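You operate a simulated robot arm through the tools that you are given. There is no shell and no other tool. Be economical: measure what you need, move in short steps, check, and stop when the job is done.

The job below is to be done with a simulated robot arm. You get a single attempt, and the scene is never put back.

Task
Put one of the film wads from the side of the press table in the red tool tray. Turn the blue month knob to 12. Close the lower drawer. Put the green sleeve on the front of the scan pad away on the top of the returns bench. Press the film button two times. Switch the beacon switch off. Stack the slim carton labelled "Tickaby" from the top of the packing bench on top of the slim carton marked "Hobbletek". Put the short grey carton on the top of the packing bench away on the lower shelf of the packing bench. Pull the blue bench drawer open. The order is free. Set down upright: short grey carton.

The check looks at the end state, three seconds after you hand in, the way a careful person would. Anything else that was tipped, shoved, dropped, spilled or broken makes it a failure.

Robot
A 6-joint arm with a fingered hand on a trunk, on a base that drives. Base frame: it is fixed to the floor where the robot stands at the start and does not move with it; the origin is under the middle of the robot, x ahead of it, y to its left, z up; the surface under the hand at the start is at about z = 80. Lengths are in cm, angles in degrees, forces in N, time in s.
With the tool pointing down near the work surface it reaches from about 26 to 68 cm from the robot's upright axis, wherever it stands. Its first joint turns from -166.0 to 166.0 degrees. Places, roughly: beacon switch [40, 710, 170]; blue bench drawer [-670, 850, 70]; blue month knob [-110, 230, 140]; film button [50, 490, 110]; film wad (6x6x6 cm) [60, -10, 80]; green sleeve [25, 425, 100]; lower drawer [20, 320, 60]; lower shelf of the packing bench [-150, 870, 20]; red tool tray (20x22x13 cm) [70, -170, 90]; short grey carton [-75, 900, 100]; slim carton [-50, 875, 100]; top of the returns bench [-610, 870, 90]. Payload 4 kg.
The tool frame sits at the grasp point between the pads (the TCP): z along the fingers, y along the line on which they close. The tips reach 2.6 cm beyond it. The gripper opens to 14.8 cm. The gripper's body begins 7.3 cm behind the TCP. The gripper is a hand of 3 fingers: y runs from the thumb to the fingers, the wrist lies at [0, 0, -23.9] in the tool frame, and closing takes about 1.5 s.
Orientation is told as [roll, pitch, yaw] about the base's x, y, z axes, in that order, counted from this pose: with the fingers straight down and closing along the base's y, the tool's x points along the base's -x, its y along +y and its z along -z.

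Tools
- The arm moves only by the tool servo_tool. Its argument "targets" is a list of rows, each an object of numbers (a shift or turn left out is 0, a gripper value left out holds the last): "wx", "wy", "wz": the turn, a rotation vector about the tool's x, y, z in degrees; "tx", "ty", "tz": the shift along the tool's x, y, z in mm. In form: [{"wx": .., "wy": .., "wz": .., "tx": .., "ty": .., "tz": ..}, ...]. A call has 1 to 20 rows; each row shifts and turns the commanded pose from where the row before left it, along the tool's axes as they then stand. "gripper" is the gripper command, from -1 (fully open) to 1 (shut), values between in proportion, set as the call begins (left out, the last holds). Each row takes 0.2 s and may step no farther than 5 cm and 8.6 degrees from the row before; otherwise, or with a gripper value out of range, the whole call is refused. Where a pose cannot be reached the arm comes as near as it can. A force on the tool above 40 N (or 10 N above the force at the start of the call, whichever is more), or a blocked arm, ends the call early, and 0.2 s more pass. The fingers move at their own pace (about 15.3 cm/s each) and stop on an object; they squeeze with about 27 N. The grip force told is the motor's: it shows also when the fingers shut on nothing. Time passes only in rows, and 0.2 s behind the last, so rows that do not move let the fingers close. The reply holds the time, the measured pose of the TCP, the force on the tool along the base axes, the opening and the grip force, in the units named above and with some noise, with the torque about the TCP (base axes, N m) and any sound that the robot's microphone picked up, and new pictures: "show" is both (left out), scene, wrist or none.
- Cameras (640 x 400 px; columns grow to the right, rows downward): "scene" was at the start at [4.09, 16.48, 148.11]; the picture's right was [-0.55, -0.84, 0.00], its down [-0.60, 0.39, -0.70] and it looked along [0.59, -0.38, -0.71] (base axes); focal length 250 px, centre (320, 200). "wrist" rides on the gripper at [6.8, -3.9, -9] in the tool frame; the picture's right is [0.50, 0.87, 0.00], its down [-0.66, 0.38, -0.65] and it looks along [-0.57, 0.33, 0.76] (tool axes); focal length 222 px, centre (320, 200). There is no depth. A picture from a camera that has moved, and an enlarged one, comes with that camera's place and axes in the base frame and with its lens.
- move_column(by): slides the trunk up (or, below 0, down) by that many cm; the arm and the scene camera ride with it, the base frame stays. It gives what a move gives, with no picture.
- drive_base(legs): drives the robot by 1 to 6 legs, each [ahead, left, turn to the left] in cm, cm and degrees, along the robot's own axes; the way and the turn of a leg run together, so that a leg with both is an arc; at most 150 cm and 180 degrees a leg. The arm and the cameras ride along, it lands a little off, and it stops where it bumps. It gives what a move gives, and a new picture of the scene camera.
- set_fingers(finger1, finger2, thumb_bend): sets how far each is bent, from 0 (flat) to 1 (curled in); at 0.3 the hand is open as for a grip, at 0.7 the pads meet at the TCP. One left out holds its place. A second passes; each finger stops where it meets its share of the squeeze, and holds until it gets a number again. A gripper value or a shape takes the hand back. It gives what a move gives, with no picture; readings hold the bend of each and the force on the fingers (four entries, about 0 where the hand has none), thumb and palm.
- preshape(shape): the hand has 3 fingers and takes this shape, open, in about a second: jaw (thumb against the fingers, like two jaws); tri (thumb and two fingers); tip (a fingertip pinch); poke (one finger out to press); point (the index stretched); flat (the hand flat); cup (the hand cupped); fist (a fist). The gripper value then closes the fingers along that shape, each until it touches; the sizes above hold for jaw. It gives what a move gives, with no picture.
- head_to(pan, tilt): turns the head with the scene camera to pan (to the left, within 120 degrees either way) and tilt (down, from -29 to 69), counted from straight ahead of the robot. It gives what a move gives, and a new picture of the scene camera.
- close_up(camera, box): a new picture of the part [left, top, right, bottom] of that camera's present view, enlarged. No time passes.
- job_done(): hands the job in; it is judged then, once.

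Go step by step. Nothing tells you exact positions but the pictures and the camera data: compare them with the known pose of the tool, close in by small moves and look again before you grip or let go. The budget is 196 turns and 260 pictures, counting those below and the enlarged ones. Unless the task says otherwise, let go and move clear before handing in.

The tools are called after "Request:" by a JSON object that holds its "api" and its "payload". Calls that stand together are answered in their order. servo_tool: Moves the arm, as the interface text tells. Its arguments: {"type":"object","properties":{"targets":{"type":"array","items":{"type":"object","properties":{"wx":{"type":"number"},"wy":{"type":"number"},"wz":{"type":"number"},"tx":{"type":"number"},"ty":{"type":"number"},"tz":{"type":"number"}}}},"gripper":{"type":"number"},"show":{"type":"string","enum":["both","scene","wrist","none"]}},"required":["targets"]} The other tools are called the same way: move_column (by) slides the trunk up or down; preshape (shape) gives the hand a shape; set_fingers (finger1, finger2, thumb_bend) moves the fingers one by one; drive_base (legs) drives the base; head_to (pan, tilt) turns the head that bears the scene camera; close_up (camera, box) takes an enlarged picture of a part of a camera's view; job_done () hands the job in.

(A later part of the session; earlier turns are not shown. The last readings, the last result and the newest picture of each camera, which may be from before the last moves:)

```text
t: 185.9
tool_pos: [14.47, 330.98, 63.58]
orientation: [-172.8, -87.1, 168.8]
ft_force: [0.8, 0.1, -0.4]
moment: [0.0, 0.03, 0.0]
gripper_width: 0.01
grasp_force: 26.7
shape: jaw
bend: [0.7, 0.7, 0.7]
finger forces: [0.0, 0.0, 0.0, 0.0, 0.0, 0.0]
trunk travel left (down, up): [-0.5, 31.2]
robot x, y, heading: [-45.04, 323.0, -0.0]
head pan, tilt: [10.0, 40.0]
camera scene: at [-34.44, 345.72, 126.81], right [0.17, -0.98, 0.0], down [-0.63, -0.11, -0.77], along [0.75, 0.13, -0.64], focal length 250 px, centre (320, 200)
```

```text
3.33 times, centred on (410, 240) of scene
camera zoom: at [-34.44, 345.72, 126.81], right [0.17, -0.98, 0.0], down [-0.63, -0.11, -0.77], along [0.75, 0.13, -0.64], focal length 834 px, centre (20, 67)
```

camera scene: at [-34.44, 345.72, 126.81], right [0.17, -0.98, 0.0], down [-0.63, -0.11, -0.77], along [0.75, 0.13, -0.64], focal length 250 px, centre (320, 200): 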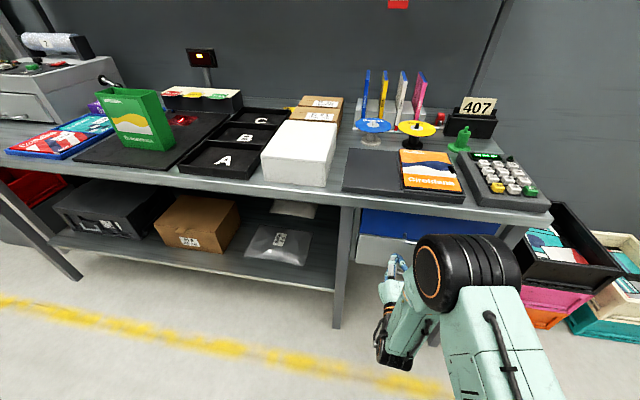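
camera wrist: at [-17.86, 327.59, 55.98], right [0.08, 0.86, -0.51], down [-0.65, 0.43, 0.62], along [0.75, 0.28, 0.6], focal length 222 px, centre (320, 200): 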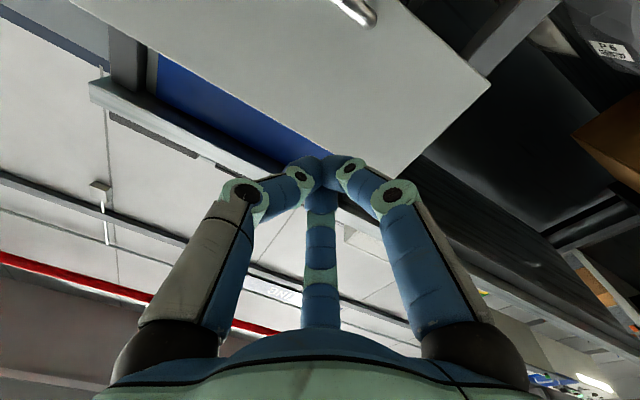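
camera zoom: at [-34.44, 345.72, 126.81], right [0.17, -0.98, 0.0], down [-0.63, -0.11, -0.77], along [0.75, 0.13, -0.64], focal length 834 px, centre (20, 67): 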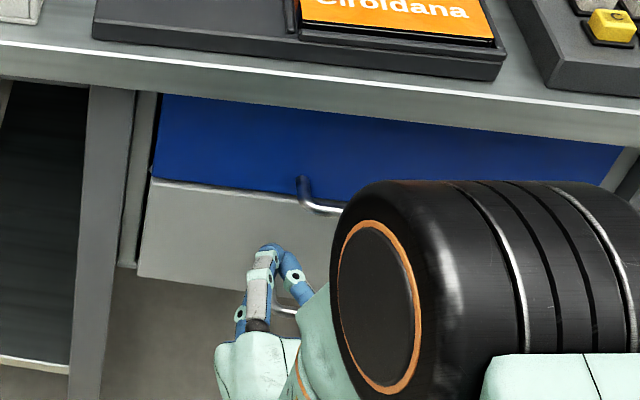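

It is closing and now nearly flush. I'll push a bit more until it resists.

Request:
{"api": "drive_base", "payload": {"legs": [[2.5, 0, 0]]}}

Request:
{"api": "servo_tool", "payload": {"targets": [{"tz": 4}, {"tz": 4}, {"tz": 4}, {}], "show": "scene"}}

Request:
{"api": "close_up", "payload": {"camera": "scene", "box": [330, 180, 490, 300]}}

```text
t: 186.7
tool_pos: [16.9, 330.9, 63.64]
orientation: [-173.0, -87.1, 169.0]
ft_force: [-0.1, -0.9, -0.3]
moment: [0.0, 0.02, 0.0]
gripper_width: 0.02
grasp_force: 26.8
shape: jaw
bend: [0.7, 0.7, 0.7]
finger forces: [0.0, 0.1, 0.0, 0.1, 0.1, 0.0]
trunk travel left (down, up): [-0.5, 31.2]
robot x, y, heading: [-42.81, 323.06, -0.1]
head pan, tilt: [10.0, 40.0]
camera scene: at [-31.97, 345.72, 126.81], right [0.17, -0.98, 0.0], down [-0.63, -0.11, -0.77], along [0.75, 0.13, -0.64], focal length 250 px, centre (320, 200)
```

scene: 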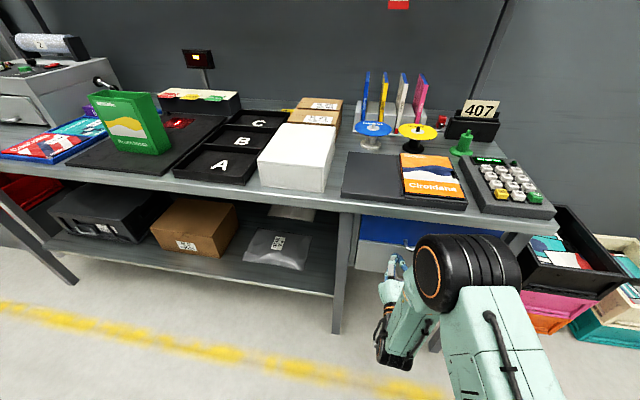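

```text
t: 187.3
tool_pos: [17.08, 330.93, 63.52]
orientation: [-170.1, -87.4, 166.1]
ft_force: [-18.4, -0.4, 4.7]
moment: [0.01, -0.18, 0.07]
gripper_width: 0.0
grasp_force: 26.9
shape: jaw
bend: [0.7, 0.7, 0.7]
finger forces: [0.1, 0.1, 0.1, 0.0, 0.0, 0.0]
trunk travel left (down, up): [-0.5, 31.2]
robot x, y, heading: [-42.84, 323.73, 0.1]
head pan, tilt: [10.0, 40.0]
stopped in row 2: the force on the tool passed its limit at 47 N (the readings are from after the stop); the commanded pose is now the measured one
camera scene: at [-32.28, 345.72, 126.83], right [0.17, -0.98, 0.0], down [-0.63, -0.11, -0.77], along [0.76, 0.13, -0.64], focal length 250 px, centre (320, 200)
```

scene: 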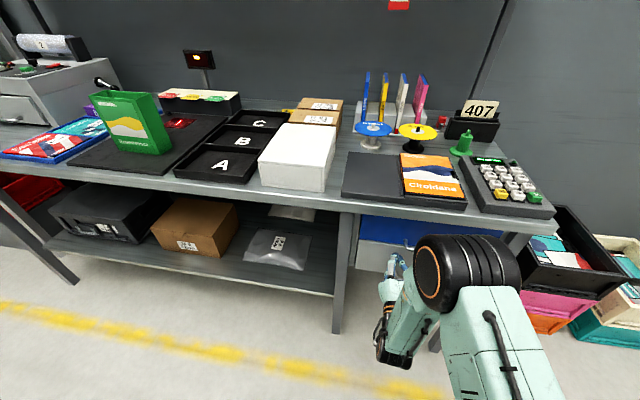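

```text
3.33 times, centred on (410, 240) of scene
camera zoom: at [-32.28, 345.72, 126.83], right [0.17, -0.98, 0.0], down [-0.63, -0.11, -0.77], along [0.76, 0.13, -0.64], focal length 834 px, centre (20, 67)
```

zoom: 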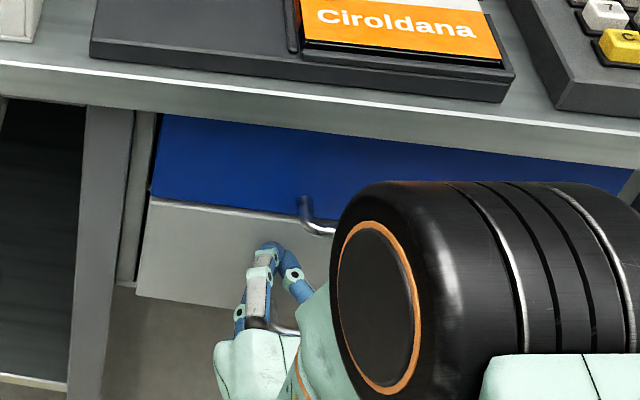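

The drawer hit its stop, so it's closed. I'll back off, raise the column, fold the hand down and move on to the film button.

Request:
{"api": "drive_base", "payload": {"legs": [[-30, 0, 0]]}}

Request:
{"api": "close_up", "payload": {"camera": "scene", "box": [310, 150, 470, 250]}}

Request:
{"api": "move_column", "payload": {"by": 31}}

Request:
{"api": "servo_tool", "payload": {"targets": [{"tx": -45}, {"tx": -45}, {"tx": -45}, {"tx": -45}, {"tx": -45}, {"tx": -30}, {}], "show": "none"}}

Request:
{"api": "servo_tool", "payload": {"targets": [{"wy": 4.8}, {"wy": 8.5, "tz": -20}, {"wy": 8.5, "tz": -20}, {"wy": 8.5, "tz": -20}, {"wy": 8.5, "tx": 10, "tz": -20}, {"wy": 8.5, "tx": 15, "tz": -15}, {"wy": 8.5, "tx": 20, "tz": -10}, {"wy": 8.5, "tx": 20}, {"wy": 8.5, "tx": 20, "tz": 10}, {"wy": 8.5, "tx": 20, "tz": 15}, {"wy": 8.5, "tx": 20, "tz": 15}, {}], "show": "none"}}

```text
t: 189.2
tool_pos: [-8.41, 331.05, 63.19]
orientation: [-169.2, -87.6, 165.1]
ft_force: [0.5, -0.1, -0.5]
moment: [-0.01, -0.03, 0.0]
gripper_width: 0.0
grasp_force: 27.6
shape: jaw
bend: [0.7, 0.7, 0.7]
finger forces: [0.0, 0.0, 0.0, 0.1, 0.1, 0.0]
trunk travel left (down, up): [-0.5, 31.2]
robot x, y, heading: [-68.46, 323.45, 0.3]
head pan, tilt: [10.0, 40.0]
stopped in leg 1: the robot was blocked; the commanded pose is now the measured one
camera scene: at [-57.62, 345.7, 126.81], right [0.18, -0.98, 0.0], down [-0.64, -0.11, -0.76], along [0.75, 0.13, -0.64], focal length 250 px, centre (320, 200)
```

scene: 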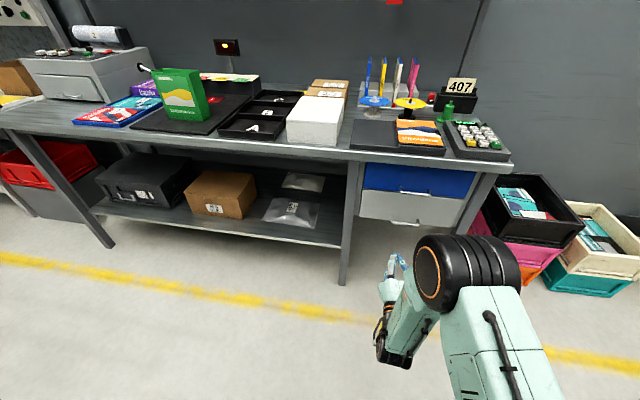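

```text
4.00 times, centred on (390, 200) of scene
camera zoom: at [-57.62, 345.7, 126.81], right [0.18, -0.98, 0.0], down [-0.64, -0.11, -0.76], along [0.75, 0.13, -0.64], focal length 1001 px, centre (40, 200)
```

zoom: 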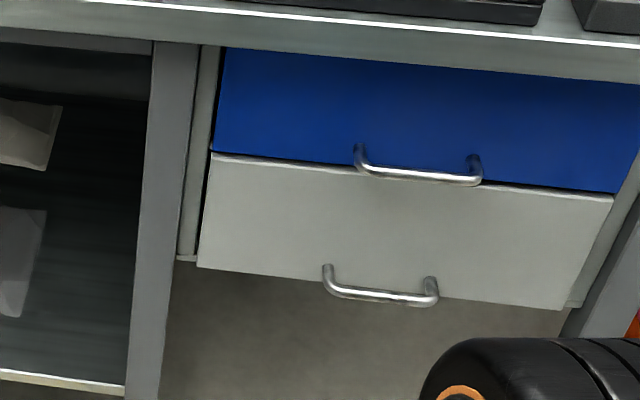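

```text
t: 192.3
tool_pos: [-8.73, 330.92, 94.3]
orientation: [-169.8, -87.5, 165.7]
ft_force: [0.3, -0.2, 0.3]
moment: [0.02, -0.01, -0.02]
gripper_width: 0.01
grasp_force: 26.9
shape: jaw
bend: [0.7, 0.7, 0.7]
finger forces: [0.1, 0.1, 0.0, 0.1, 0.0, 0.0]
trunk travel left (down, up): [-31.5, 0.2]
robot x, y, heading: [-68.59, 323.42, -0.1]
head pan, tilt: [10.0, 40.0]
```

```text
t: 193.9
tool_pos: [-9.75, 331.24, 119.89]
orientation: [-169.5, -87.5, 165.6]
ft_force: [0.4, -0.8, 0.9]
moment: [0.0, -0.01, -0.01]
gripper_width: 0.0
grasp_force: 26.9
shape: jaw
bend: [0.7, 0.7, 0.7]
finger forces: [0.0, 0.0, 0.0, 0.0, 0.1, 0.0]
trunk travel left (down, up): [-31.5, 0.2]
robot x, y, heading: [-68.59, 323.48, -0.2]
head pan, tilt: [10.0, 40.0]
```

```text
t: 196.5
tool_pos: [-28.25, 332.49, 113.09]
orientation: [-0.4, -2.6, -3.8]
ft_force: [0.7, -0.2, 0.6]
moment: [-0.01, 0.01, -0.01]
gripper_width: 0.0
grasp_force: 27.5
shape: jaw
bend: [0.7, 0.7, 0.7]
finger forces: [0.0, 0.0, 0.1, 0.1, 0.1, 0.1]
trunk travel left (down, up): [-31.5, 0.2]
robot x, y, heading: [-68.35, 323.55, 0.0]
head pan, tilt: [10.0, 40.0]
```

The drawer is flush. Driving left along the bench to the film machine.

Request:
{"api": "drive_base", "payload": {"legs": [[14, 0, 0], [0, 145, 0]]}}

Request:
{"api": "head_to", "payload": {"pan": 5, "tilt": 33}}

```text
t: 210.4
tool_pos: [-14.31, 478.32, 113.05]
orientation: [-0.4, -2.7, -4.1]
ft_force: [0.3, 0.6, -0.7]
moment: [0.03, 0.02, -0.01]
gripper_width: 0.0
grasp_force: 27.4
shape: jaw
bend: [0.7, 0.7, 0.7]
finger forces: [0.0, 0.0, 0.0, 0.1, 0.0, 0.1]
trunk travel left (down, up): [-31.5, 0.2]
robot x, y, heading: [-54.92, 469.35, 0.1]
head pan, tilt: [10.0, 40.0]
camera scene: at [-49.82, 491.61, 158.31], right [0.17, -0.98, 0.0], down [-0.63, -0.11, -0.77], along [0.75, 0.13, -0.64], focal length 250 px, centre (320, 200)
```

scene: 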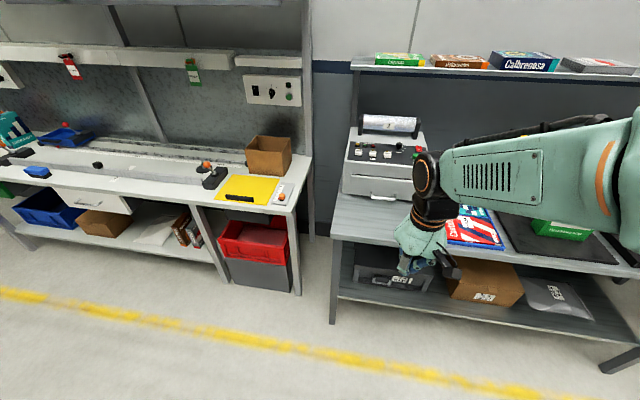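

```text
t: 211.1
tool_pos: [-14.35, 478.37, 113.14]
orientation: [-0.3, -2.6, -4.1]
ft_force: [-0.4, -0.6, 0.3]
moment: [0.0, -0.01, 0.02]
gripper_width: 0.0
grasp_force: 26.9
shape: jaw
bend: [0.7, 0.7, 0.7]
finger forces: [0.0, 0.0, 0.0, 0.1, 0.1, 0.1]
trunk travel left (down, up): [-31.5, 0.2]
robot x, y, heading: [-54.85, 469.08, -0.2]
head pan, tilt: [5.0, 33.0]
camera scene: at [-49.32, 490.91, 159.37], right [0.09, -1.0, 0.0], down [-0.54, -0.05, -0.84], along [0.84, 0.07, -0.55], focal length 250 px, centre (320, 200)
```

scene: 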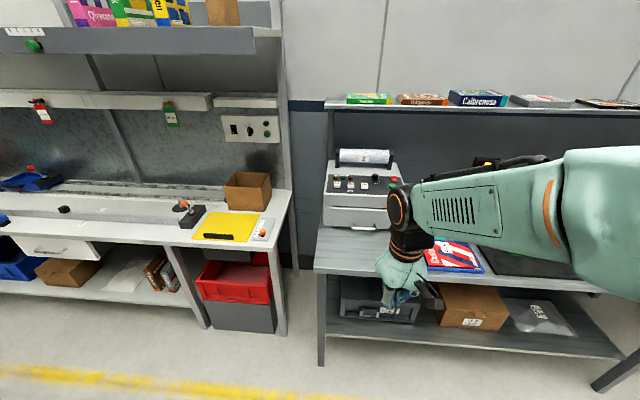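

Request:
{"api": "close_up", "payload": {"camera": "scene", "box": [318, 135, 414, 235]}}

```text
4.00 times, centred on (366, 185) of scene
camera zoom: at [-49.32, 490.91, 159.37], right [0.09, -1.0, 0.0], down [-0.54, -0.05, -0.84], along [0.84, 0.07, -0.55], focal length 1001 px, centre (136, 260)
```

zoom: 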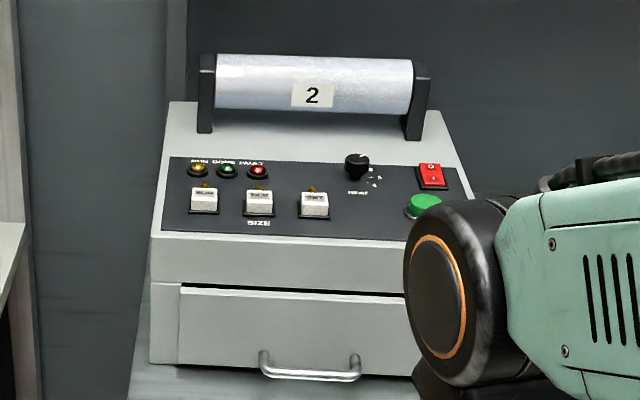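

Request:
{"api": "close_up", "payload": {"camera": "scene", "box": [358, 170, 406, 200]}}

```text
13.33 times, centred on (382, 185) of scene
camera zoom: at [-49.32, 490.91, 159.37], right [0.09, -1.0, 0.0], down [-0.54, -0.05, -0.84], along [0.84, 0.07, -0.55], focal length 3336 px, centre (-507, 400)
```

zoom: 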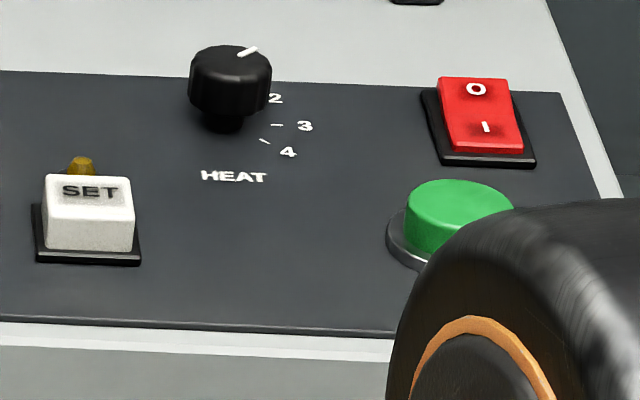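

Request:
{"api": "close_up", "payload": {"camera": "scene", "box": [326, 170, 374, 200]}}

```text
13.33 times, centred on (350, 185) of scene
camera zoom: at [-49.32, 490.91, 159.37], right [0.09, -1.0, 0.0], down [-0.54, -0.05, -0.84], along [0.84, 0.07, -0.55], focal length 3336 px, centre (-80, 400)
```

zoom: 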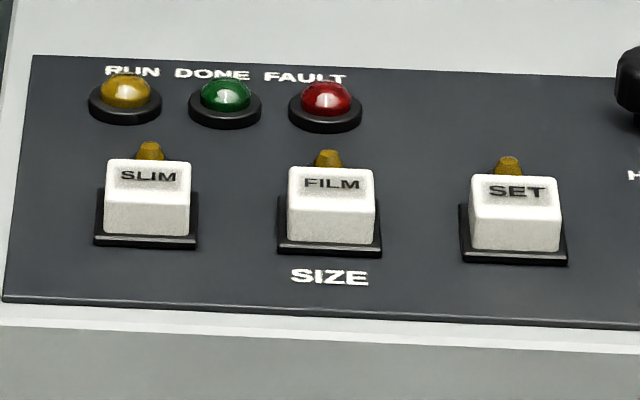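

FILM is the middle white key. I'll make a poking hand, raise it, drive closer and measure the key with the wrist camera.

Request:
{"api": "preshape", "payload": {"shape": "poke"}}

Request:
{"api": "servo_tool", "payload": {"targets": [{"tz": -45, "wz": 4}, {"tz": -45, "wy": 2.7}, {"tz": -40}, {}], "show": "none"}}

Request:
{"api": "drive_base", "payload": {"legs": [[32, 10, 0]]}}

Request:
{"api": "close_up", "payload": {"camera": "wrist", "box": [0, 0, 640, 400]}}

```text
t: 212.0
tool_pos: [-14.31, 478.46, 113.09]
orientation: [-0.4, -2.7, -4.0]
ft_force: [-0.1, 0.0, 0.1]
moment: [0.01, 0.01, -0.01]
gripper_width: 0.0
grasp_force: 0.0
shape: poke
bend: [1.0, 1.0, 0.4]
finger forces: [0.0, 0.0, 0.0, 0.1, 0.0, 0.0]
trunk travel left (down, up): [-31.5, 0.2]
robot x, y, heading: [-54.79, 469.19, -0.2]
head pan, tilt: [5.0, 33.0]
```

```text
t: 213.0
tool_pos: [-14.68, 478.62, 126.11]
orientation: [-0.3, 0.0, -8.0]
ft_force: [-0.5, -0.1, 0.3]
moment: [-0.01, 0.01, -0.01]
gripper_width: 0.02
grasp_force: 0.1
shape: poke
bend: [1.0, 1.0, 0.4]
finger forces: [0.0, 0.1, 0.0, 0.0, 0.0, 0.1]
trunk travel left (down, up): [-31.5, 0.2]
robot x, y, heading: [-54.78, 469.12, -0.2]
head pan, tilt: [5.0, 33.0]
```

```text
t: 215.2
tool_pos: [17.43, 488.17, 126.07]
orientation: [-0.3, -0.1, -8.3]
ft_force: [0.4, -0.1, -0.5]
moment: [0.01, 0.02, 0.0]
gripper_width: 0.0
grasp_force: 0.0
shape: poke
bend: [1.0, 1.0, 0.4]
finger forces: [0.0, 0.0, 0.1, 0.0, 0.0, 0.0]
trunk travel left (down, up): [-31.5, 0.2]
robot x, y, heading: [-22.69, 479.45, 0.0]
head pan, tilt: [5.0, 33.0]
camera scene: at [-17.11, 500.73, 159.36], right [0.08, -1.0, 0.0], down [-0.54, -0.05, -0.84], along [0.84, 0.07, -0.54], focal length 250 px, centre (320, 200)
```

scene: 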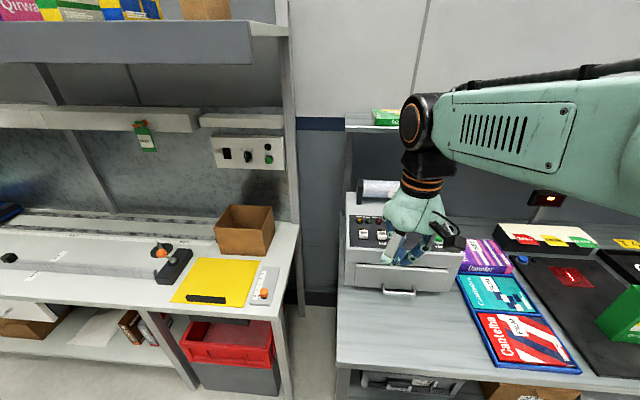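

```text
1.00 times, centred on (320, 200) of wrist (not enlarged: the box is as wide or as high as the picture)
camera zoom: at [10.11, 485.35, 134.95], right [-0.37, 0.93, 0.0], down [0.7, 0.28, 0.65], along [0.61, 0.24, -0.76], focal length 222 px, centre (320, 200)
```

zoom: 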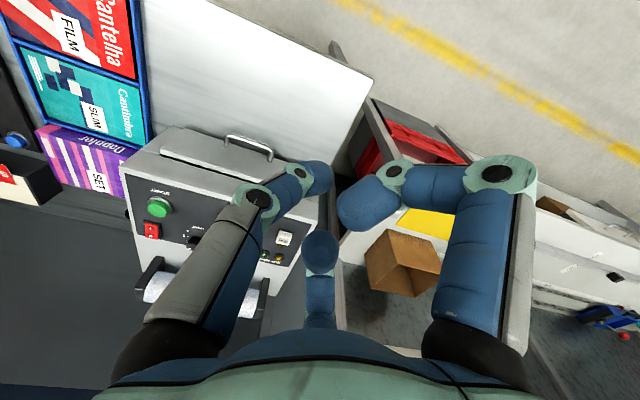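

Request:
{"api": "close_up", "payload": {"camera": "scene", "box": [336, 190, 432, 250]}}

```text
6.67 times, centred on (384, 220) of scene
camera zoom: at [-17.11, 500.73, 159.36], right [0.08, -1.0, 0.0], down [-0.54, -0.05, -0.84], along [0.84, 0.07, -0.54], focal length 1668 px, centre (-107, 67)
```

zoom: 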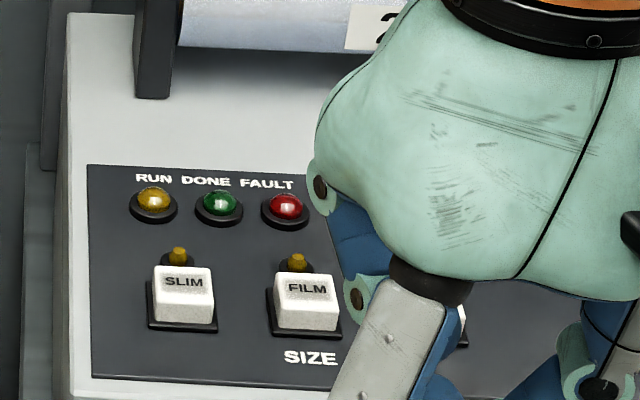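

Triangulated, the FILM key top is at about [51,485,103]. I'll straighten and tilt the hand 25° to match the panel slope, approach to just before it, and look.

Request:
{"api": "servo_tool", "payload": {"targets": [{"wz": -8.3}, {"wy": -8.3}, {"wy": -8.3}, {"wy": -8.4}, {"tx": -29.6, "tz": 37.7, "ty": -4.4}, {"tx": -29.6, "tz": 37.7, "ty": -4.4}, {"tx": -29.6, "tz": 37.7, "ty": -4.4}, {"tx": -29.6, "tz": 37.7, "ty": -4.4}, {"tx": -29.6, "tz": 37.7, "ty": -4.4}, {"tx": -29.6, "tz": 30, "ty": -4.4}, {}]}}

```text
t: 217.6
tool_pos: [42.77, 485.45, 113.69]
orientation: [-0.3, -24.9, 0.1]
ft_force: [-0.4, 0.2, 0.2]
moment: [0.02, -0.02, 0.01]
gripper_width: 0.01
grasp_force: 0.0
shape: poke
bend: [1.0, 1.0, 0.4]
finger forces: [0.0, 0.1, 0.1, 0.1, 0.0, 0.0]
trunk travel left (down, up): [-31.5, 0.2]
robot x, y, heading: [-22.55, 479.21, -0.0]
head pan, tilt: [5.0, 33.0]
camera scene: at [-17.24, 500.72, 159.38], right [0.08, -1.0, 0.0], down [-0.54, -0.05, -0.84], along [0.84, 0.07, -0.54], focal length 250 px, centre (320, 200)
camera wrist: at [32.68, 481.52, 119.01], right [-0.45, 0.86, -0.22], down [0.32, 0.38, 0.87], along [0.83, 0.33, -0.45], focal length 222 px, centre (320, 200)
```

scene: 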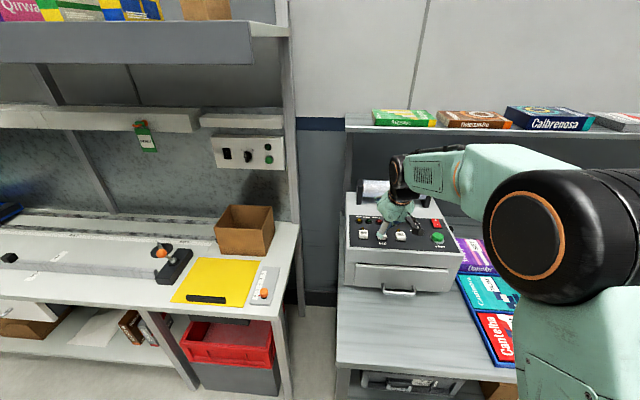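
wrist: 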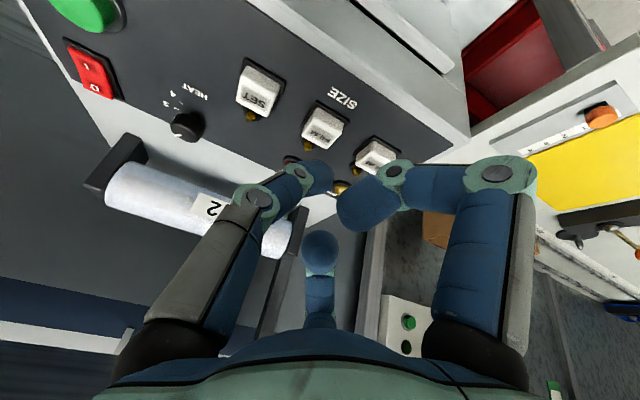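

FILM appears nearly on the tool axis. I'll advance 4.5 cm along it and re-check.

Request:
{"api": "servo_tool", "payload": {"targets": [{"tz": 25}, {"tz": 20}, {}], "show": "wrist"}}

```text
t: 218.4
tool_pos: [44.58, 485.43, 109.67]
orientation: [-0.3, -25.1, 0.1]
ft_force: [0.9, -0.5, -0.5]
moment: [-0.01, 0.01, -0.02]
gripper_width: 0.0
grasp_force: 0.0
shape: poke
bend: [1.0, 1.0, 0.4]
finger forces: [0.1, 0.1, 0.0, 0.1, 0.1, 0.1]
trunk travel left (down, up): [-31.5, 0.2]
robot x, y, heading: [-22.66, 478.76, 0.1]
head pan, tilt: [5.0, 33.0]
camera wrist: at [34.59, 481.51, 114.9], right [-0.45, 0.87, -0.22], down [0.32, 0.38, 0.87], along [0.83, 0.33, -0.45], focal length 222 px, centre (320, 200)
```

wrist: 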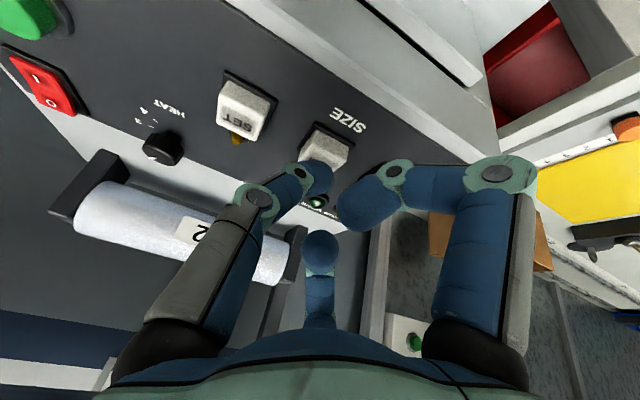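

On axis, about 3.6 cm to go. I'll advance close to contact.

Request:
{"api": "servo_tool", "payload": {"targets": [{"tz": 15, "ty": 2}, {"tz": 12}, {"tz": 5}, {}], "show": "wrist"}}

Request:
{"api": "servo_tool", "payload": {"targets": [{"tz": 2}, {"tz": 2}, {}], "show": "none"}}

```text
t: 219.4
tool_pos: [45.9, 485.64, 106.93]
orientation: [-0.3, -25.1, 0.1]
ft_force: [-1.1, 0.8, 7.7]
moment: [0.02, -0.05, -0.02]
gripper_width: 0.0
grasp_force: 0.1
shape: poke
bend: [1.0, 1.0, 0.4]
finger forces: [0.0, 0.0, 0.0, 0.0, 7.7, 0.0]
trunk travel left (down, up): [-31.5, 0.2]
robot x, y, heading: [-22.64, 479.41, -0.5]
head pan, tilt: [5.0, 33.0]
heard: click
camera wrist: at [35.94, 481.72, 112.11], right [-0.45, 0.87, -0.22], down [0.32, 0.38, 0.87], along [0.83, 0.33, -0.45], focal length 222 px, centre (320, 200)
```

wrist: 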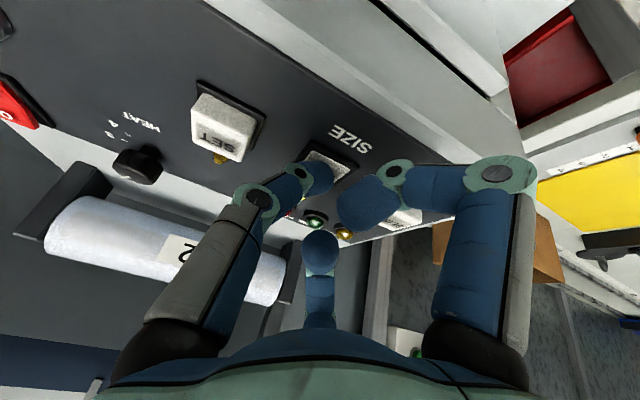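

```text
t: 220.2
tool_pos: [46.12, 485.7, 106.71]
orientation: [-0.2, -25.2, 0.1]
ft_force: [-2.1, -1.2, 20.7]
moment: [-0.03, -0.09, 0.03]
gripper_width: 0.01
grasp_force: 0.1
shape: poke
bend: [1.0, 1.0, 0.4]
finger forces: [0.1, 0.0, 0.0, 0.1, 20.0, 0.0]
trunk travel left (down, up): [-31.5, 0.2]
robot x, y, heading: [-22.55, 479.11, -0.4]
head pan, tilt: [5.0, 33.0]
```

One click heard, and only the thumb is in contact. I'll release, then press a second time.

Request:
{"api": "servo_tool", "payload": {"targets": [{"tz": -10}, {"tz": -15}, {}], "show": "wrist"}}

Request:
{"api": "servo_tool", "payload": {"targets": [{"tz": 12}, {"tz": 9}, {}], "show": "none"}}

```text
t: 221.0
tool_pos: [45.18, 485.78, 108.7]
orientation: [-0.2, -25.0, 0.1]
ft_force: [-0.1, 0.6, -0.4]
moment: [-0.02, 0.03, -0.03]
gripper_width: 0.01
grasp_force: 0.1
shape: poke
bend: [1.0, 1.0, 0.4]
finger forces: [0.0, 0.0, 0.0, 0.0, 0.0, 0.1]
trunk travel left (down, up): [-31.5, 0.2]
robot x, y, heading: [-23.04, 479.01, -0.0]
head pan, tilt: [5.0, 33.0]
camera wrist: at [35.1, 481.79, 113.86], right [-0.45, 0.86, -0.21], down [0.32, 0.38, 0.87], along [0.83, 0.33, -0.45], focal length 222 px, centre (320, 200)
```

wrist: 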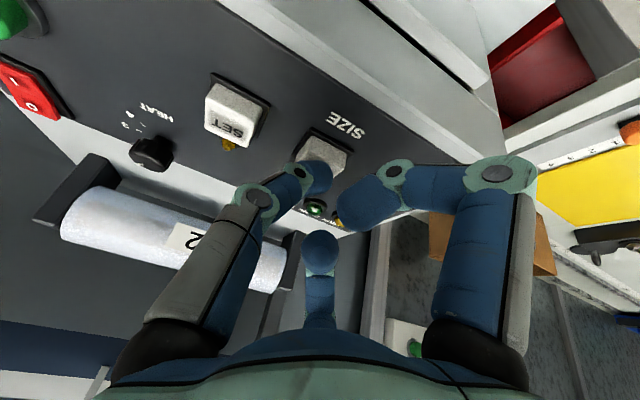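

```text
t: 221.8
tool_pos: [46.0, 485.69, 106.87]
orientation: [-0.3, -25.1, 0.1]
ft_force: [-0.9, 0.4, 7.4]
moment: [0.0, -0.01, 0.03]
gripper_width: 0.01
grasp_force: 0.1
shape: poke
bend: [1.0, 1.0, 0.4]
finger forces: [0.1, 0.0, 0.1, 0.1, 7.0, 0.0]
trunk travel left (down, up): [-31.5, 0.2]
robot x, y, heading: [-22.83, 479.14, -0.3]
head pan, tilt: [5.0, 33.0]
heard: click
```

Second click heard. I'll retract and head for the beacon switch.

Request:
{"api": "servo_tool", "payload": {"targets": [{"tz": -20}, {"tz": -45}, {"tz": -45}, {"tz": -20, "tx": 40}, {"tx": 45, "wy": 8.3}, {"tx": 45, "wy": 8.3}, {"tx": 45, "wy": 8.3}, {"tx": 45}, {}], "show": "none"}}

Request:
{"api": "close_up", "payload": {"camera": "scene", "box": [336, 190, 464, 270]}}

Request:
{"api": "drive_base", "payload": {"legs": [[-32, 0, 0], [0, 150, 0], [0, 50, 0]]}}

Request:
{"api": "head_to", "payload": {"pan": 10, "tilt": 5}}

```text
t: 223.8
tool_pos: [19.62, 485.71, 112.9]
orientation: [-0.2, 0.1, 0.0]
ft_force: [-0.7, 0.3, 1.0]
moment: [0.0, 0.0, 0.0]
gripper_width: 0.01
grasp_force: 0.1
shape: poke
bend: [1.0, 1.0, 0.4]
finger forces: [0.0, 0.1, 0.0, 0.0, 0.0, 0.1]
trunk travel left (down, up): [-31.5, 0.2]
robot x, y, heading: [-22.55, 478.7, -0.2]
head pan, tilt: [5.0, 33.0]
```

```text
5.00 times, centred on (400, 230) of scene
camera zoom: at [-16.98, 500.72, 159.37], right [0.08, -1.0, 0.0], down [-0.54, -0.05, -0.84], along [0.84, 0.07, -0.55], focal length 1251 px, centre (-80, 50)
```

zoom: 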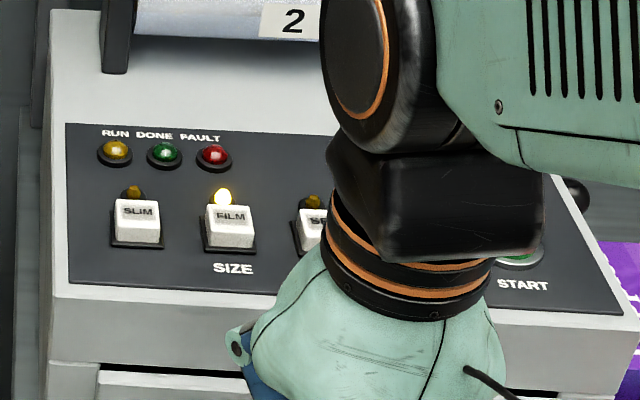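

```text
t: 243.2
tool_pos: [-11.52, 684.73, 112.97]
orientation: [-0.3, -0.1, -0.1]
ft_force: [0.1, 0.2, -0.5]
moment: [-0.03, -0.01, -0.02]
gripper_width: 0.0
grasp_force: 0.0
shape: poke
bend: [1.0, 1.0, 0.4]
finger forces: [0.1, 0.0, 0.0, 0.0, 0.0, 0.0]
trunk travel left (down, up): [-31.5, 0.2]
robot x, y, heading: [-53.97, 677.79, -0.2]
head pan, tilt: [5.0, 33.0]
camera scene: at [-48.12, 699.91, 159.37], right [0.08, -1.0, 0.0], down [-0.54, -0.04, -0.84], along [0.84, 0.07, -0.54], focal length 250 px, centre (320, 200)
```

scene: 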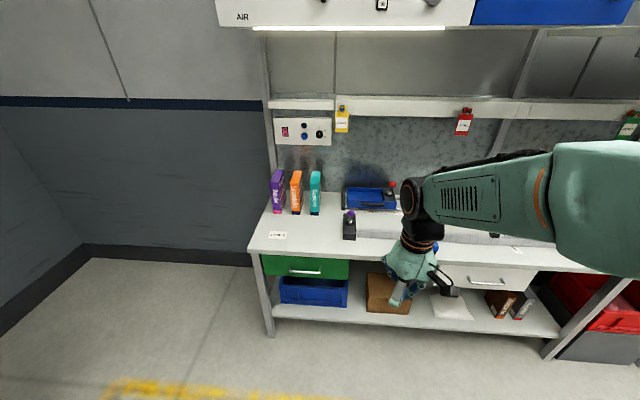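

```text
t: 244.2
tool_pos: [-11.44, 684.63, 113.02]
orientation: [-0.3, -0.1, -0.2]
ft_force: [0.4, -0.7, -0.5]
moment: [0.01, 0.04, 0.02]
gripper_width: 0.0
grasp_force: 0.1
shape: poke
bend: [1.0, 1.0, 0.4]
finger forces: [0.1, 0.1, 0.0, 0.1, 0.0, 0.1]
trunk travel left (down, up): [-31.5, 0.2]
robot x, y, heading: [-53.99, 678.33, -0.3]
head pan, tilt: [10.0, 5.0]
camera scene: at [-47.94, 700.71, 163.88], right [0.17, -0.99, 0.0], down [-0.09, -0.01, -1.0], along [0.98, 0.17, -0.09], focal length 250 px, centre (320, 200)
```

scene: 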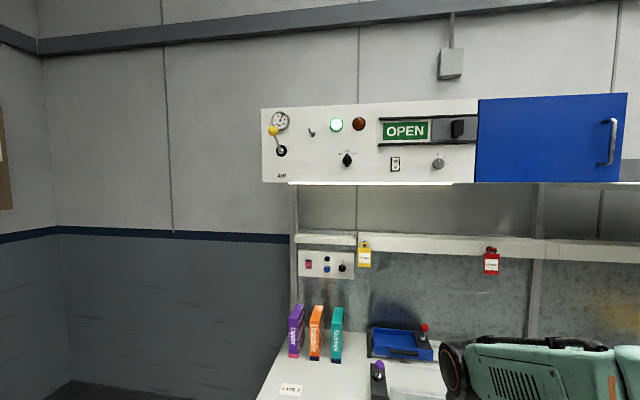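

Request:
{"api": "close_up", "payload": {"camera": "scene", "box": [260, 100, 388, 185]}}

Request:
{"api": "close_up", "payload": {"camera": "scene", "box": [375, 100, 480, 185]}}

```text
4.71 times, centred on (324, 142) of scene
camera zoom: at [-47.94, 700.71, 163.88], right [0.17, -0.99, 0.0], down [-0.09, -0.01, -1.0], along [0.98, 0.17, -0.09], focal length 1178 px, centre (301, 471)
```

zoom: 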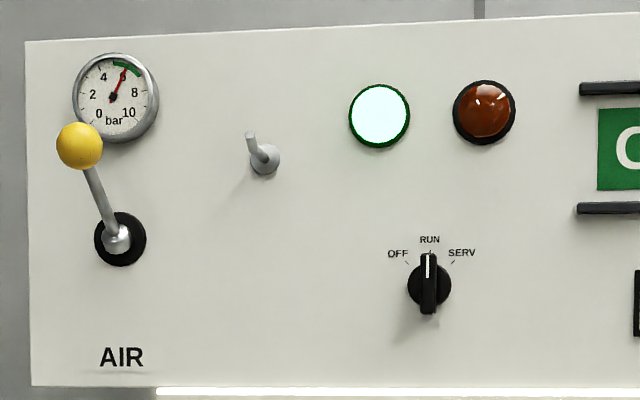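

```text
4.71 times, centred on (428, 142) of scene
camera zoom: at [-47.94, 700.71, 163.88], right [0.17, -0.99, 0.0], down [-0.09, -0.01, -1.0], along [0.98, 0.17, -0.09], focal length 1178 px, centre (-186, 471)
```

zoom: 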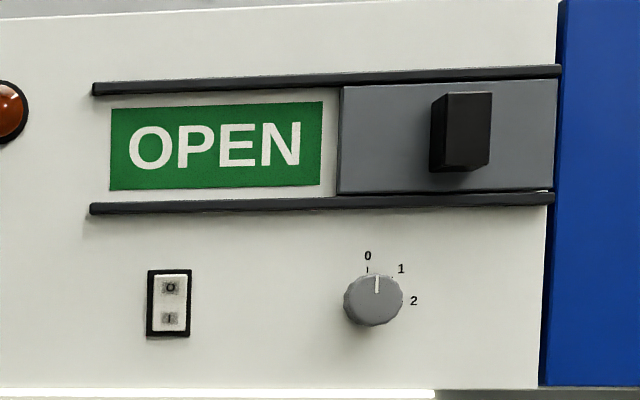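

Request:
{"api": "close_up", "payload": {"camera": "scene", "box": [296, 112, 376, 172]}}

Request:
{"api": "close_up", "payload": {"camera": "scene", "box": [376, 145, 456, 190]}}

Request:
{"api": "close_up", "payload": {"camera": "scene", "box": [285, 230, 385, 285]}}

```text
6.67 times, centred on (336, 142) of scene
camera zoom: at [-47.94, 700.71, 163.88], right [0.17, -0.99, 0.0], down [-0.09, -0.01, -1.0], along [0.98, 0.17, -0.09], focal length 1668 px, centre (213, 587)
```

zoom: 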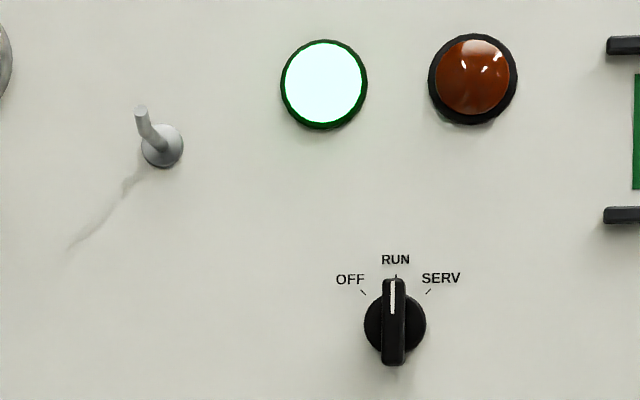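

```text
8.00 times, centred on (416, 168) of scene
camera zoom: at [-47.94, 700.71, 163.88], right [0.17, -0.99, 0.0], down [-0.09, -0.01, -1.0], along [0.98, 0.17, -0.09], focal length 2002 px, centre (-448, 460)
```

zoom: 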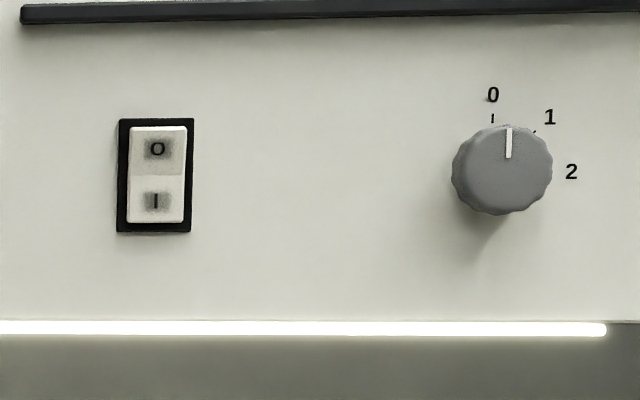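

```text
6.40 times, centred on (335, 258) of scene
camera zoom: at [-47.94, 700.71, 163.88], right [0.17, -0.99, 0.0], down [-0.09, -0.01, -1.0], along [0.98, 0.17, -0.09], focal length 1601 px, centre (224, -168)
```

zoom: 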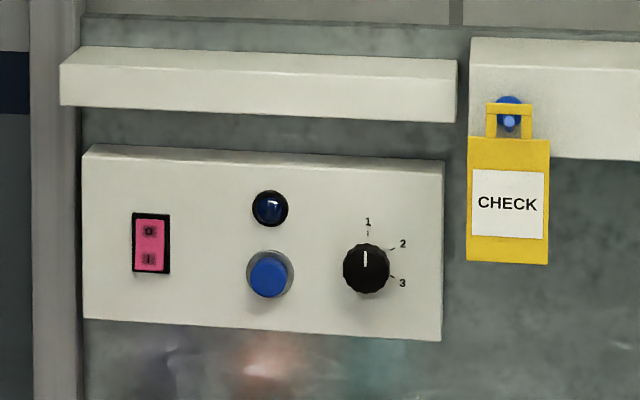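

Several switches are candidates. I'll look higher and wider for a beacon light or a label.

Request:
{"api": "head_to", "payload": {"pan": 10, "tilt": -20}}

Request:
{"api": "head_to", "payload": {"pan": -40, "tilt": 0}}

```text
t: 245.1
tool_pos: [-11.53, 684.69, 112.93]
orientation: [-0.2, -0.1, -0.2]
ft_force: [0.5, -0.1, -0.2]
moment: [-0.01, 0.02, 0.03]
gripper_width: 0.0
grasp_force: 0.0
shape: poke
bend: [1.0, 1.0, 0.4]
finger forces: [0.1, 0.0, 0.1, 0.0, 0.1, 0.0]
trunk travel left (down, up): [-31.5, 0.2]
robot x, y, heading: [-53.82, 678.2, -0.3]
head pan, tilt: [10.0, -20.0]
camera scene: at [-49.5, 700.45, 167.6], right [0.17, -0.99, 0.0], down [0.34, 0.06, -0.94], along [0.93, 0.16, 0.34], focal length 250 px, centre (320, 200)
```

scene: 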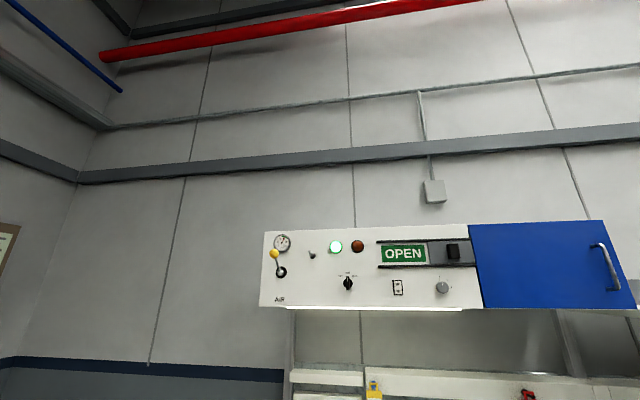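

```text
t: 246.2
tool_pos: [-11.54, 684.76, 113.02]
orientation: [-0.2, -0.1, -0.3]
ft_force: [0.1, 0.4, -0.5]
moment: [0.01, 0.01, -0.03]
gripper_width: 0.0
grasp_force: 0.0
shape: poke
bend: [1.0, 1.0, 0.4]
finger forces: [0.1, 0.1, 0.0, 0.1, 0.0, 0.0]
trunk travel left (down, up): [-31.5, 0.2]
robot x, y, heading: [-53.42, 678.01, -0.6]
head pan, tilt: [-40.0, 0.0]
camera scene: at [-50.15, 693.35, 164.68], right [-0.65, -0.76, 0.0], down [0.0, 0.0, -1.0], along [0.76, -0.65, 0.0], focal length 250 px, centre (320, 200)
```

scene: 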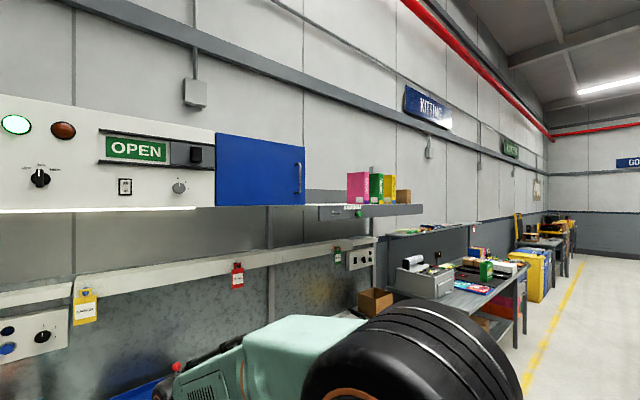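

There is no other beacon around. The lever toggle beside the lamp row is my best reading, and I'll test its effect on the lit lamp. I'll bring the hand horizontal, raise it to about z 180 and align.

Request:
{"api": "drive_base", "payload": {"legs": [[0, 32, 0.5]]}}

Request:
{"api": "servo_tool", "payload": {"targets": [{"wy": -8.5, "tx": -15, "tz": -10}, {"wy": -8.5, "tx": -15, "tz": -10}, {"wy": -8.5, "tx": -15, "tz": -10}, {"wy": -8.5, "tx": -15}, {"wy": -8.5, "tx": -15, "tz": 10}, {"wy": -8.5, "tx": -15, "tz": 15}, {"wy": -8.5, "tx": -10, "tz": 20}, {"wy": -8.5, "tz": 20}, {"wy": -8.5, "tz": 20}, {"wy": -8.5, "tz": 10}, {"wy": -4.8}, {}], "show": "none"}}

Request:
{"api": "servo_tool", "payload": {"targets": [{"tx": -45}, {"tx": -45}, {"tx": -45}, {"tx": -45}, {"tx": -45}, {"tx": -45}, {"tx": -45}, {"tx": -45}, {"tx": -45}, {"tx": -45}, {"tx": -45}, {"tx": -45}, {"tx": -45}, {}], "show": "none"}}

Request:
{"api": "head_to", "payload": {"pan": 0, "tilt": -2}}

```text
t: 249.6
tool_pos: [-11.32, 717.08, 112.98]
orientation: [-0.3, 0.0, 0.3]
ft_force: [0.5, 0.4, -0.5]
moment: [0.01, 0.0, -0.01]
gripper_width: 0.0
grasp_force: 0.0
shape: poke
bend: [1.0, 1.0, 0.4]
finger forces: [0.0, 0.0, 0.0, 0.0, 0.1, 0.0]
trunk travel left (down, up): [-31.5, 0.2]
robot x, y, heading: [-53.34, 710.44, 0.4]
head pan, tilt: [-40.0, 0.0]
camera scene: at [-50.19, 725.47, 164.68], right [-0.64, -0.77, 0.0], down [0.0, 0.0, -1.0], along [0.77, -0.64, 0.0], focal length 250 px, centre (320, 200)
```

scene: 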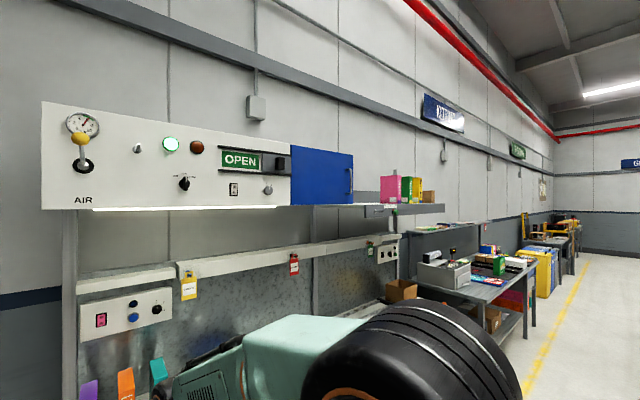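

```text
t: 252.2
tool_pos: [2.94, 717.58, 114.65]
orientation: [-24.9, -86.1, 23.1]
ft_force: [0.2, 0.5, 0.2]
moment: [0.0, -0.02, -0.03]
gripper_width: 0.0
grasp_force: 0.1
shape: poke
bend: [1.0, 1.0, 0.4]
finger forces: [0.0, 0.1, 0.0, 0.0, 0.0, 0.0]
out of reach, approached as far as the arm can: row 6, 7, 10, 11
trunk travel left (down, up): [-31.5, 0.2]
robot x, y, heading: [-53.78, 710.1, -0.2]
head pan, tilt: [-40.0, 0.0]
```

```text
t: 255.2
tool_pos: [6.49, 719.27, 172.94]
orientation: [-24.5, -86.1, 23.1]
ft_force: [-1.4, -0.5, -0.3]
moment: [0.0, 0.0, -0.01]
gripper_width: 0.0
grasp_force: 0.0
shape: poke
bend: [1.0, 1.0, 0.4]
finger forces: [0.1, 0.0, 0.1, 0.1, 0.0, 0.0]
trunk travel left (down, up): [-31.5, 0.2]
robot x, y, heading: [-53.89, 710.27, 0.1]
head pan, tilt: [-40.0, 0.0]
```

```text
t: 256.3
tool_pos: [6.6, 719.11, 172.89]
orientation: [-24.8, -86.1, 23.4]
ft_force: [-0.4, 0.3, -0.9]
moment: [-0.03, -0.01, 0.0]
gripper_width: 0.0
grasp_force: 0.0
shape: poke
bend: [1.0, 1.0, 0.4]
finger forces: [0.0, 0.0, 0.0, 0.0, 0.1, 0.0]
trunk travel left (down, up): [-31.5, 0.2]
robot x, y, heading: [-53.39, 710.41, 0.1]
head pan, tilt: [0.0, -2.0]
camera scene: at [-48.18, 731.23, 164.99], right [0.0, -1.0, 0.0], down [0.03, 0.0, -1.0], along [1.0, 0.0, 0.03], focal length 250 px, centre (320, 200)
```

scene: 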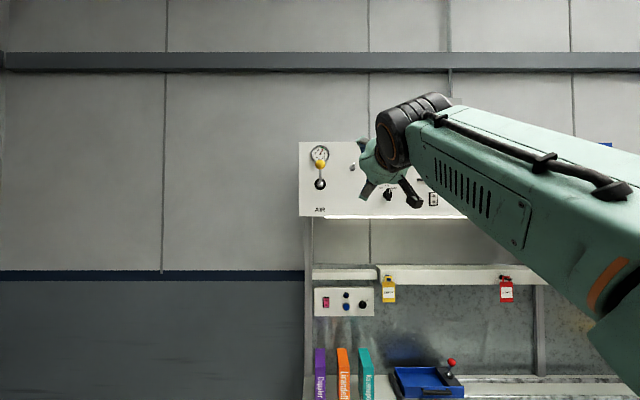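

Request:
{"api": "close_up", "payload": {"camera": "wrist", "box": [0, 0, 640, 400]}}

```text
1.00 times, centred on (320, 200) of wrist (not enlarged: the box is as wide or as high as the picture)
camera zoom: at [-2.99, 715.21, 166.87], right [-0.01, 0.85, -0.52], down [-0.6, 0.41, 0.68], along [0.8, 0.32, 0.51], focal length 222 px, centre (320, 200)
```

zoom: 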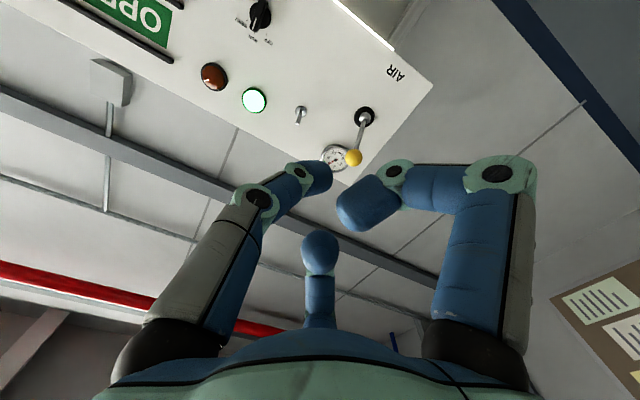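

The lever points up at about [41,719,181]. I'll raise above it and drive in 28 cm, keeping clear of the AIR lever 13 cm to the left.

Request:
{"api": "servo_tool", "payload": {"targets": [{"tx": -40}, {"tx": -40}, {"tx": -38}, {}], "show": "none"}}

Request:
{"api": "drive_base", "payload": {"legs": [[26, 0, 0]]}}

Request:
{"api": "close_up", "payload": {"camera": "wrist", "box": [160, 0, 480, 240]}}

```text
t: 257.3
tool_pos: [4.68, 719.69, 177.73]
orientation: [-24.7, -86.2, 23.4]
ft_force: [-0.4, 0.9, 1.0]
moment: [0.01, 0.01, -0.01]
gripper_width: 0.01
grasp_force: 0.0
shape: poke
bend: [1.0, 1.0, 0.4]
finger forces: [0.0, 0.0, 0.1, 0.0, 0.0, 0.1]
out of reach, approached as far as the arm can: row 1, 2, 3
trunk travel left (down, up): [-31.5, 0.2]
robot x, y, heading: [-53.85, 710.47, 0.1]
head pan, tilt: [0.0, -2.0]
```

```text
t: 259.2
tool_pos: [30.84, 719.61, 177.5]
orientation: [-24.6, -86.0, 23.1]
ft_force: [-0.7, 0.4, 0.1]
moment: [0.01, -0.03, 0.03]
gripper_width: 0.01
grasp_force: 0.1
shape: poke
bend: [1.0, 1.0, 0.4]
finger forces: [0.0, 0.1, 0.1, 0.0, 0.0, 0.0]
trunk travel left (down, up): [-31.5, 0.2]
robot x, y, heading: [-27.53, 710.41, -0.0]
head pan, tilt: [0.0, -2.0]
camera scene: at [-22.06, 731.24, 164.98], right [0.0, -1.0, 0.0], down [0.04, 0.0, -1.0], along [1.0, 0.0, 0.04], focal length 250 px, centre (320, 200)
```

scene: 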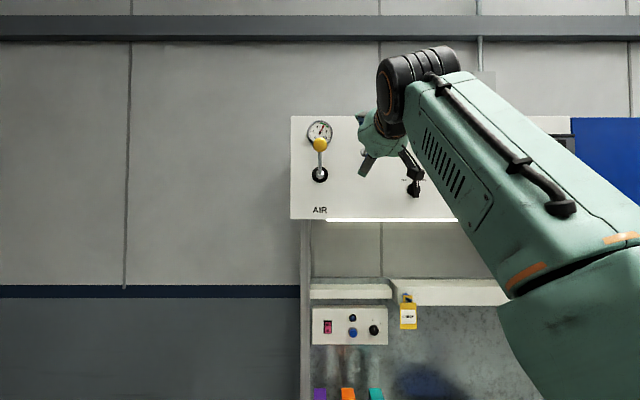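

```text
1.67 times, centred on (320, 120) of wrist
camera zoom: at [21.2, 715.68, 171.48], right [-0.01, 0.85, -0.52], down [-0.6, 0.41, 0.68], along [0.8, 0.32, 0.51], focal length 370 px, centre (320, 333)
```

zoom: 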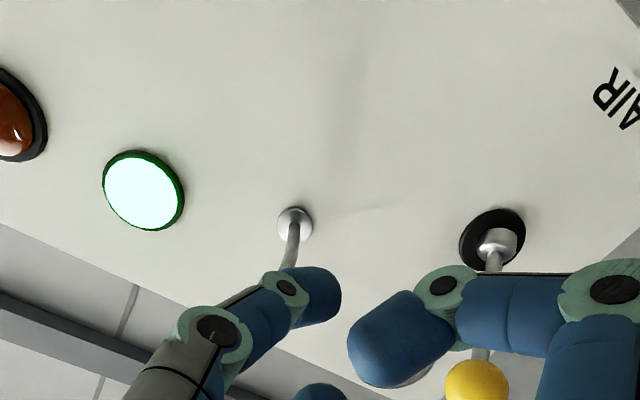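

The arm tops out at z≈178, so I'll tilt the hand up 22° to gain height.

Request:
{"api": "servo_tool", "payload": {"targets": [{"wy": -8}, {"wy": -7}, {"wy": -7}, {"tx": -37, "tz": 15}, {"tx": -37, "tz": 15}, {}], "show": "wrist"}}

```text
t: 260.6
tool_pos: [31.0, 719.72, 185.79]
orientation: [-174.7, -71.5, 173.8]
ft_force: [-0.2, -0.1, 0.6]
moment: [0.02, -0.02, 0.05]
gripper_width: 0.0
grasp_force: 0.0
shape: poke
bend: [1.0, 1.0, 0.4]
finger forces: [0.0, 0.1, 0.0, 0.1, 0.0, 0.1]
trunk travel left (down, up): [-31.5, 0.2]
robot x, y, heading: [-27.84, 710.45, -0.2]
head pan, tilt: [0.0, -2.0]
camera wrist: at [24.4, 715.72, 176.42], right [0.18, 0.85, -0.5], down [-0.82, 0.41, 0.4], along [0.55, 0.34, 0.77], focal length 222 px, centre (320, 200)
```

wrist: 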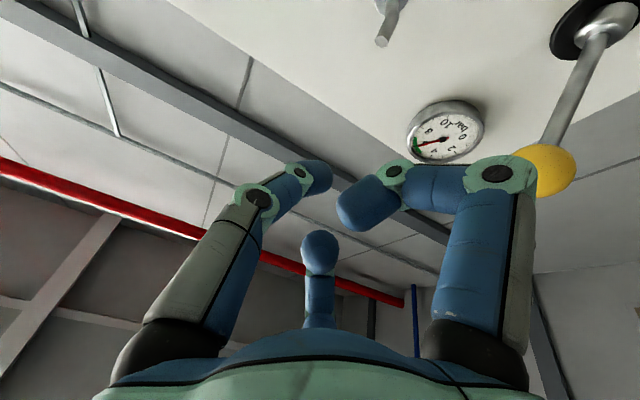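

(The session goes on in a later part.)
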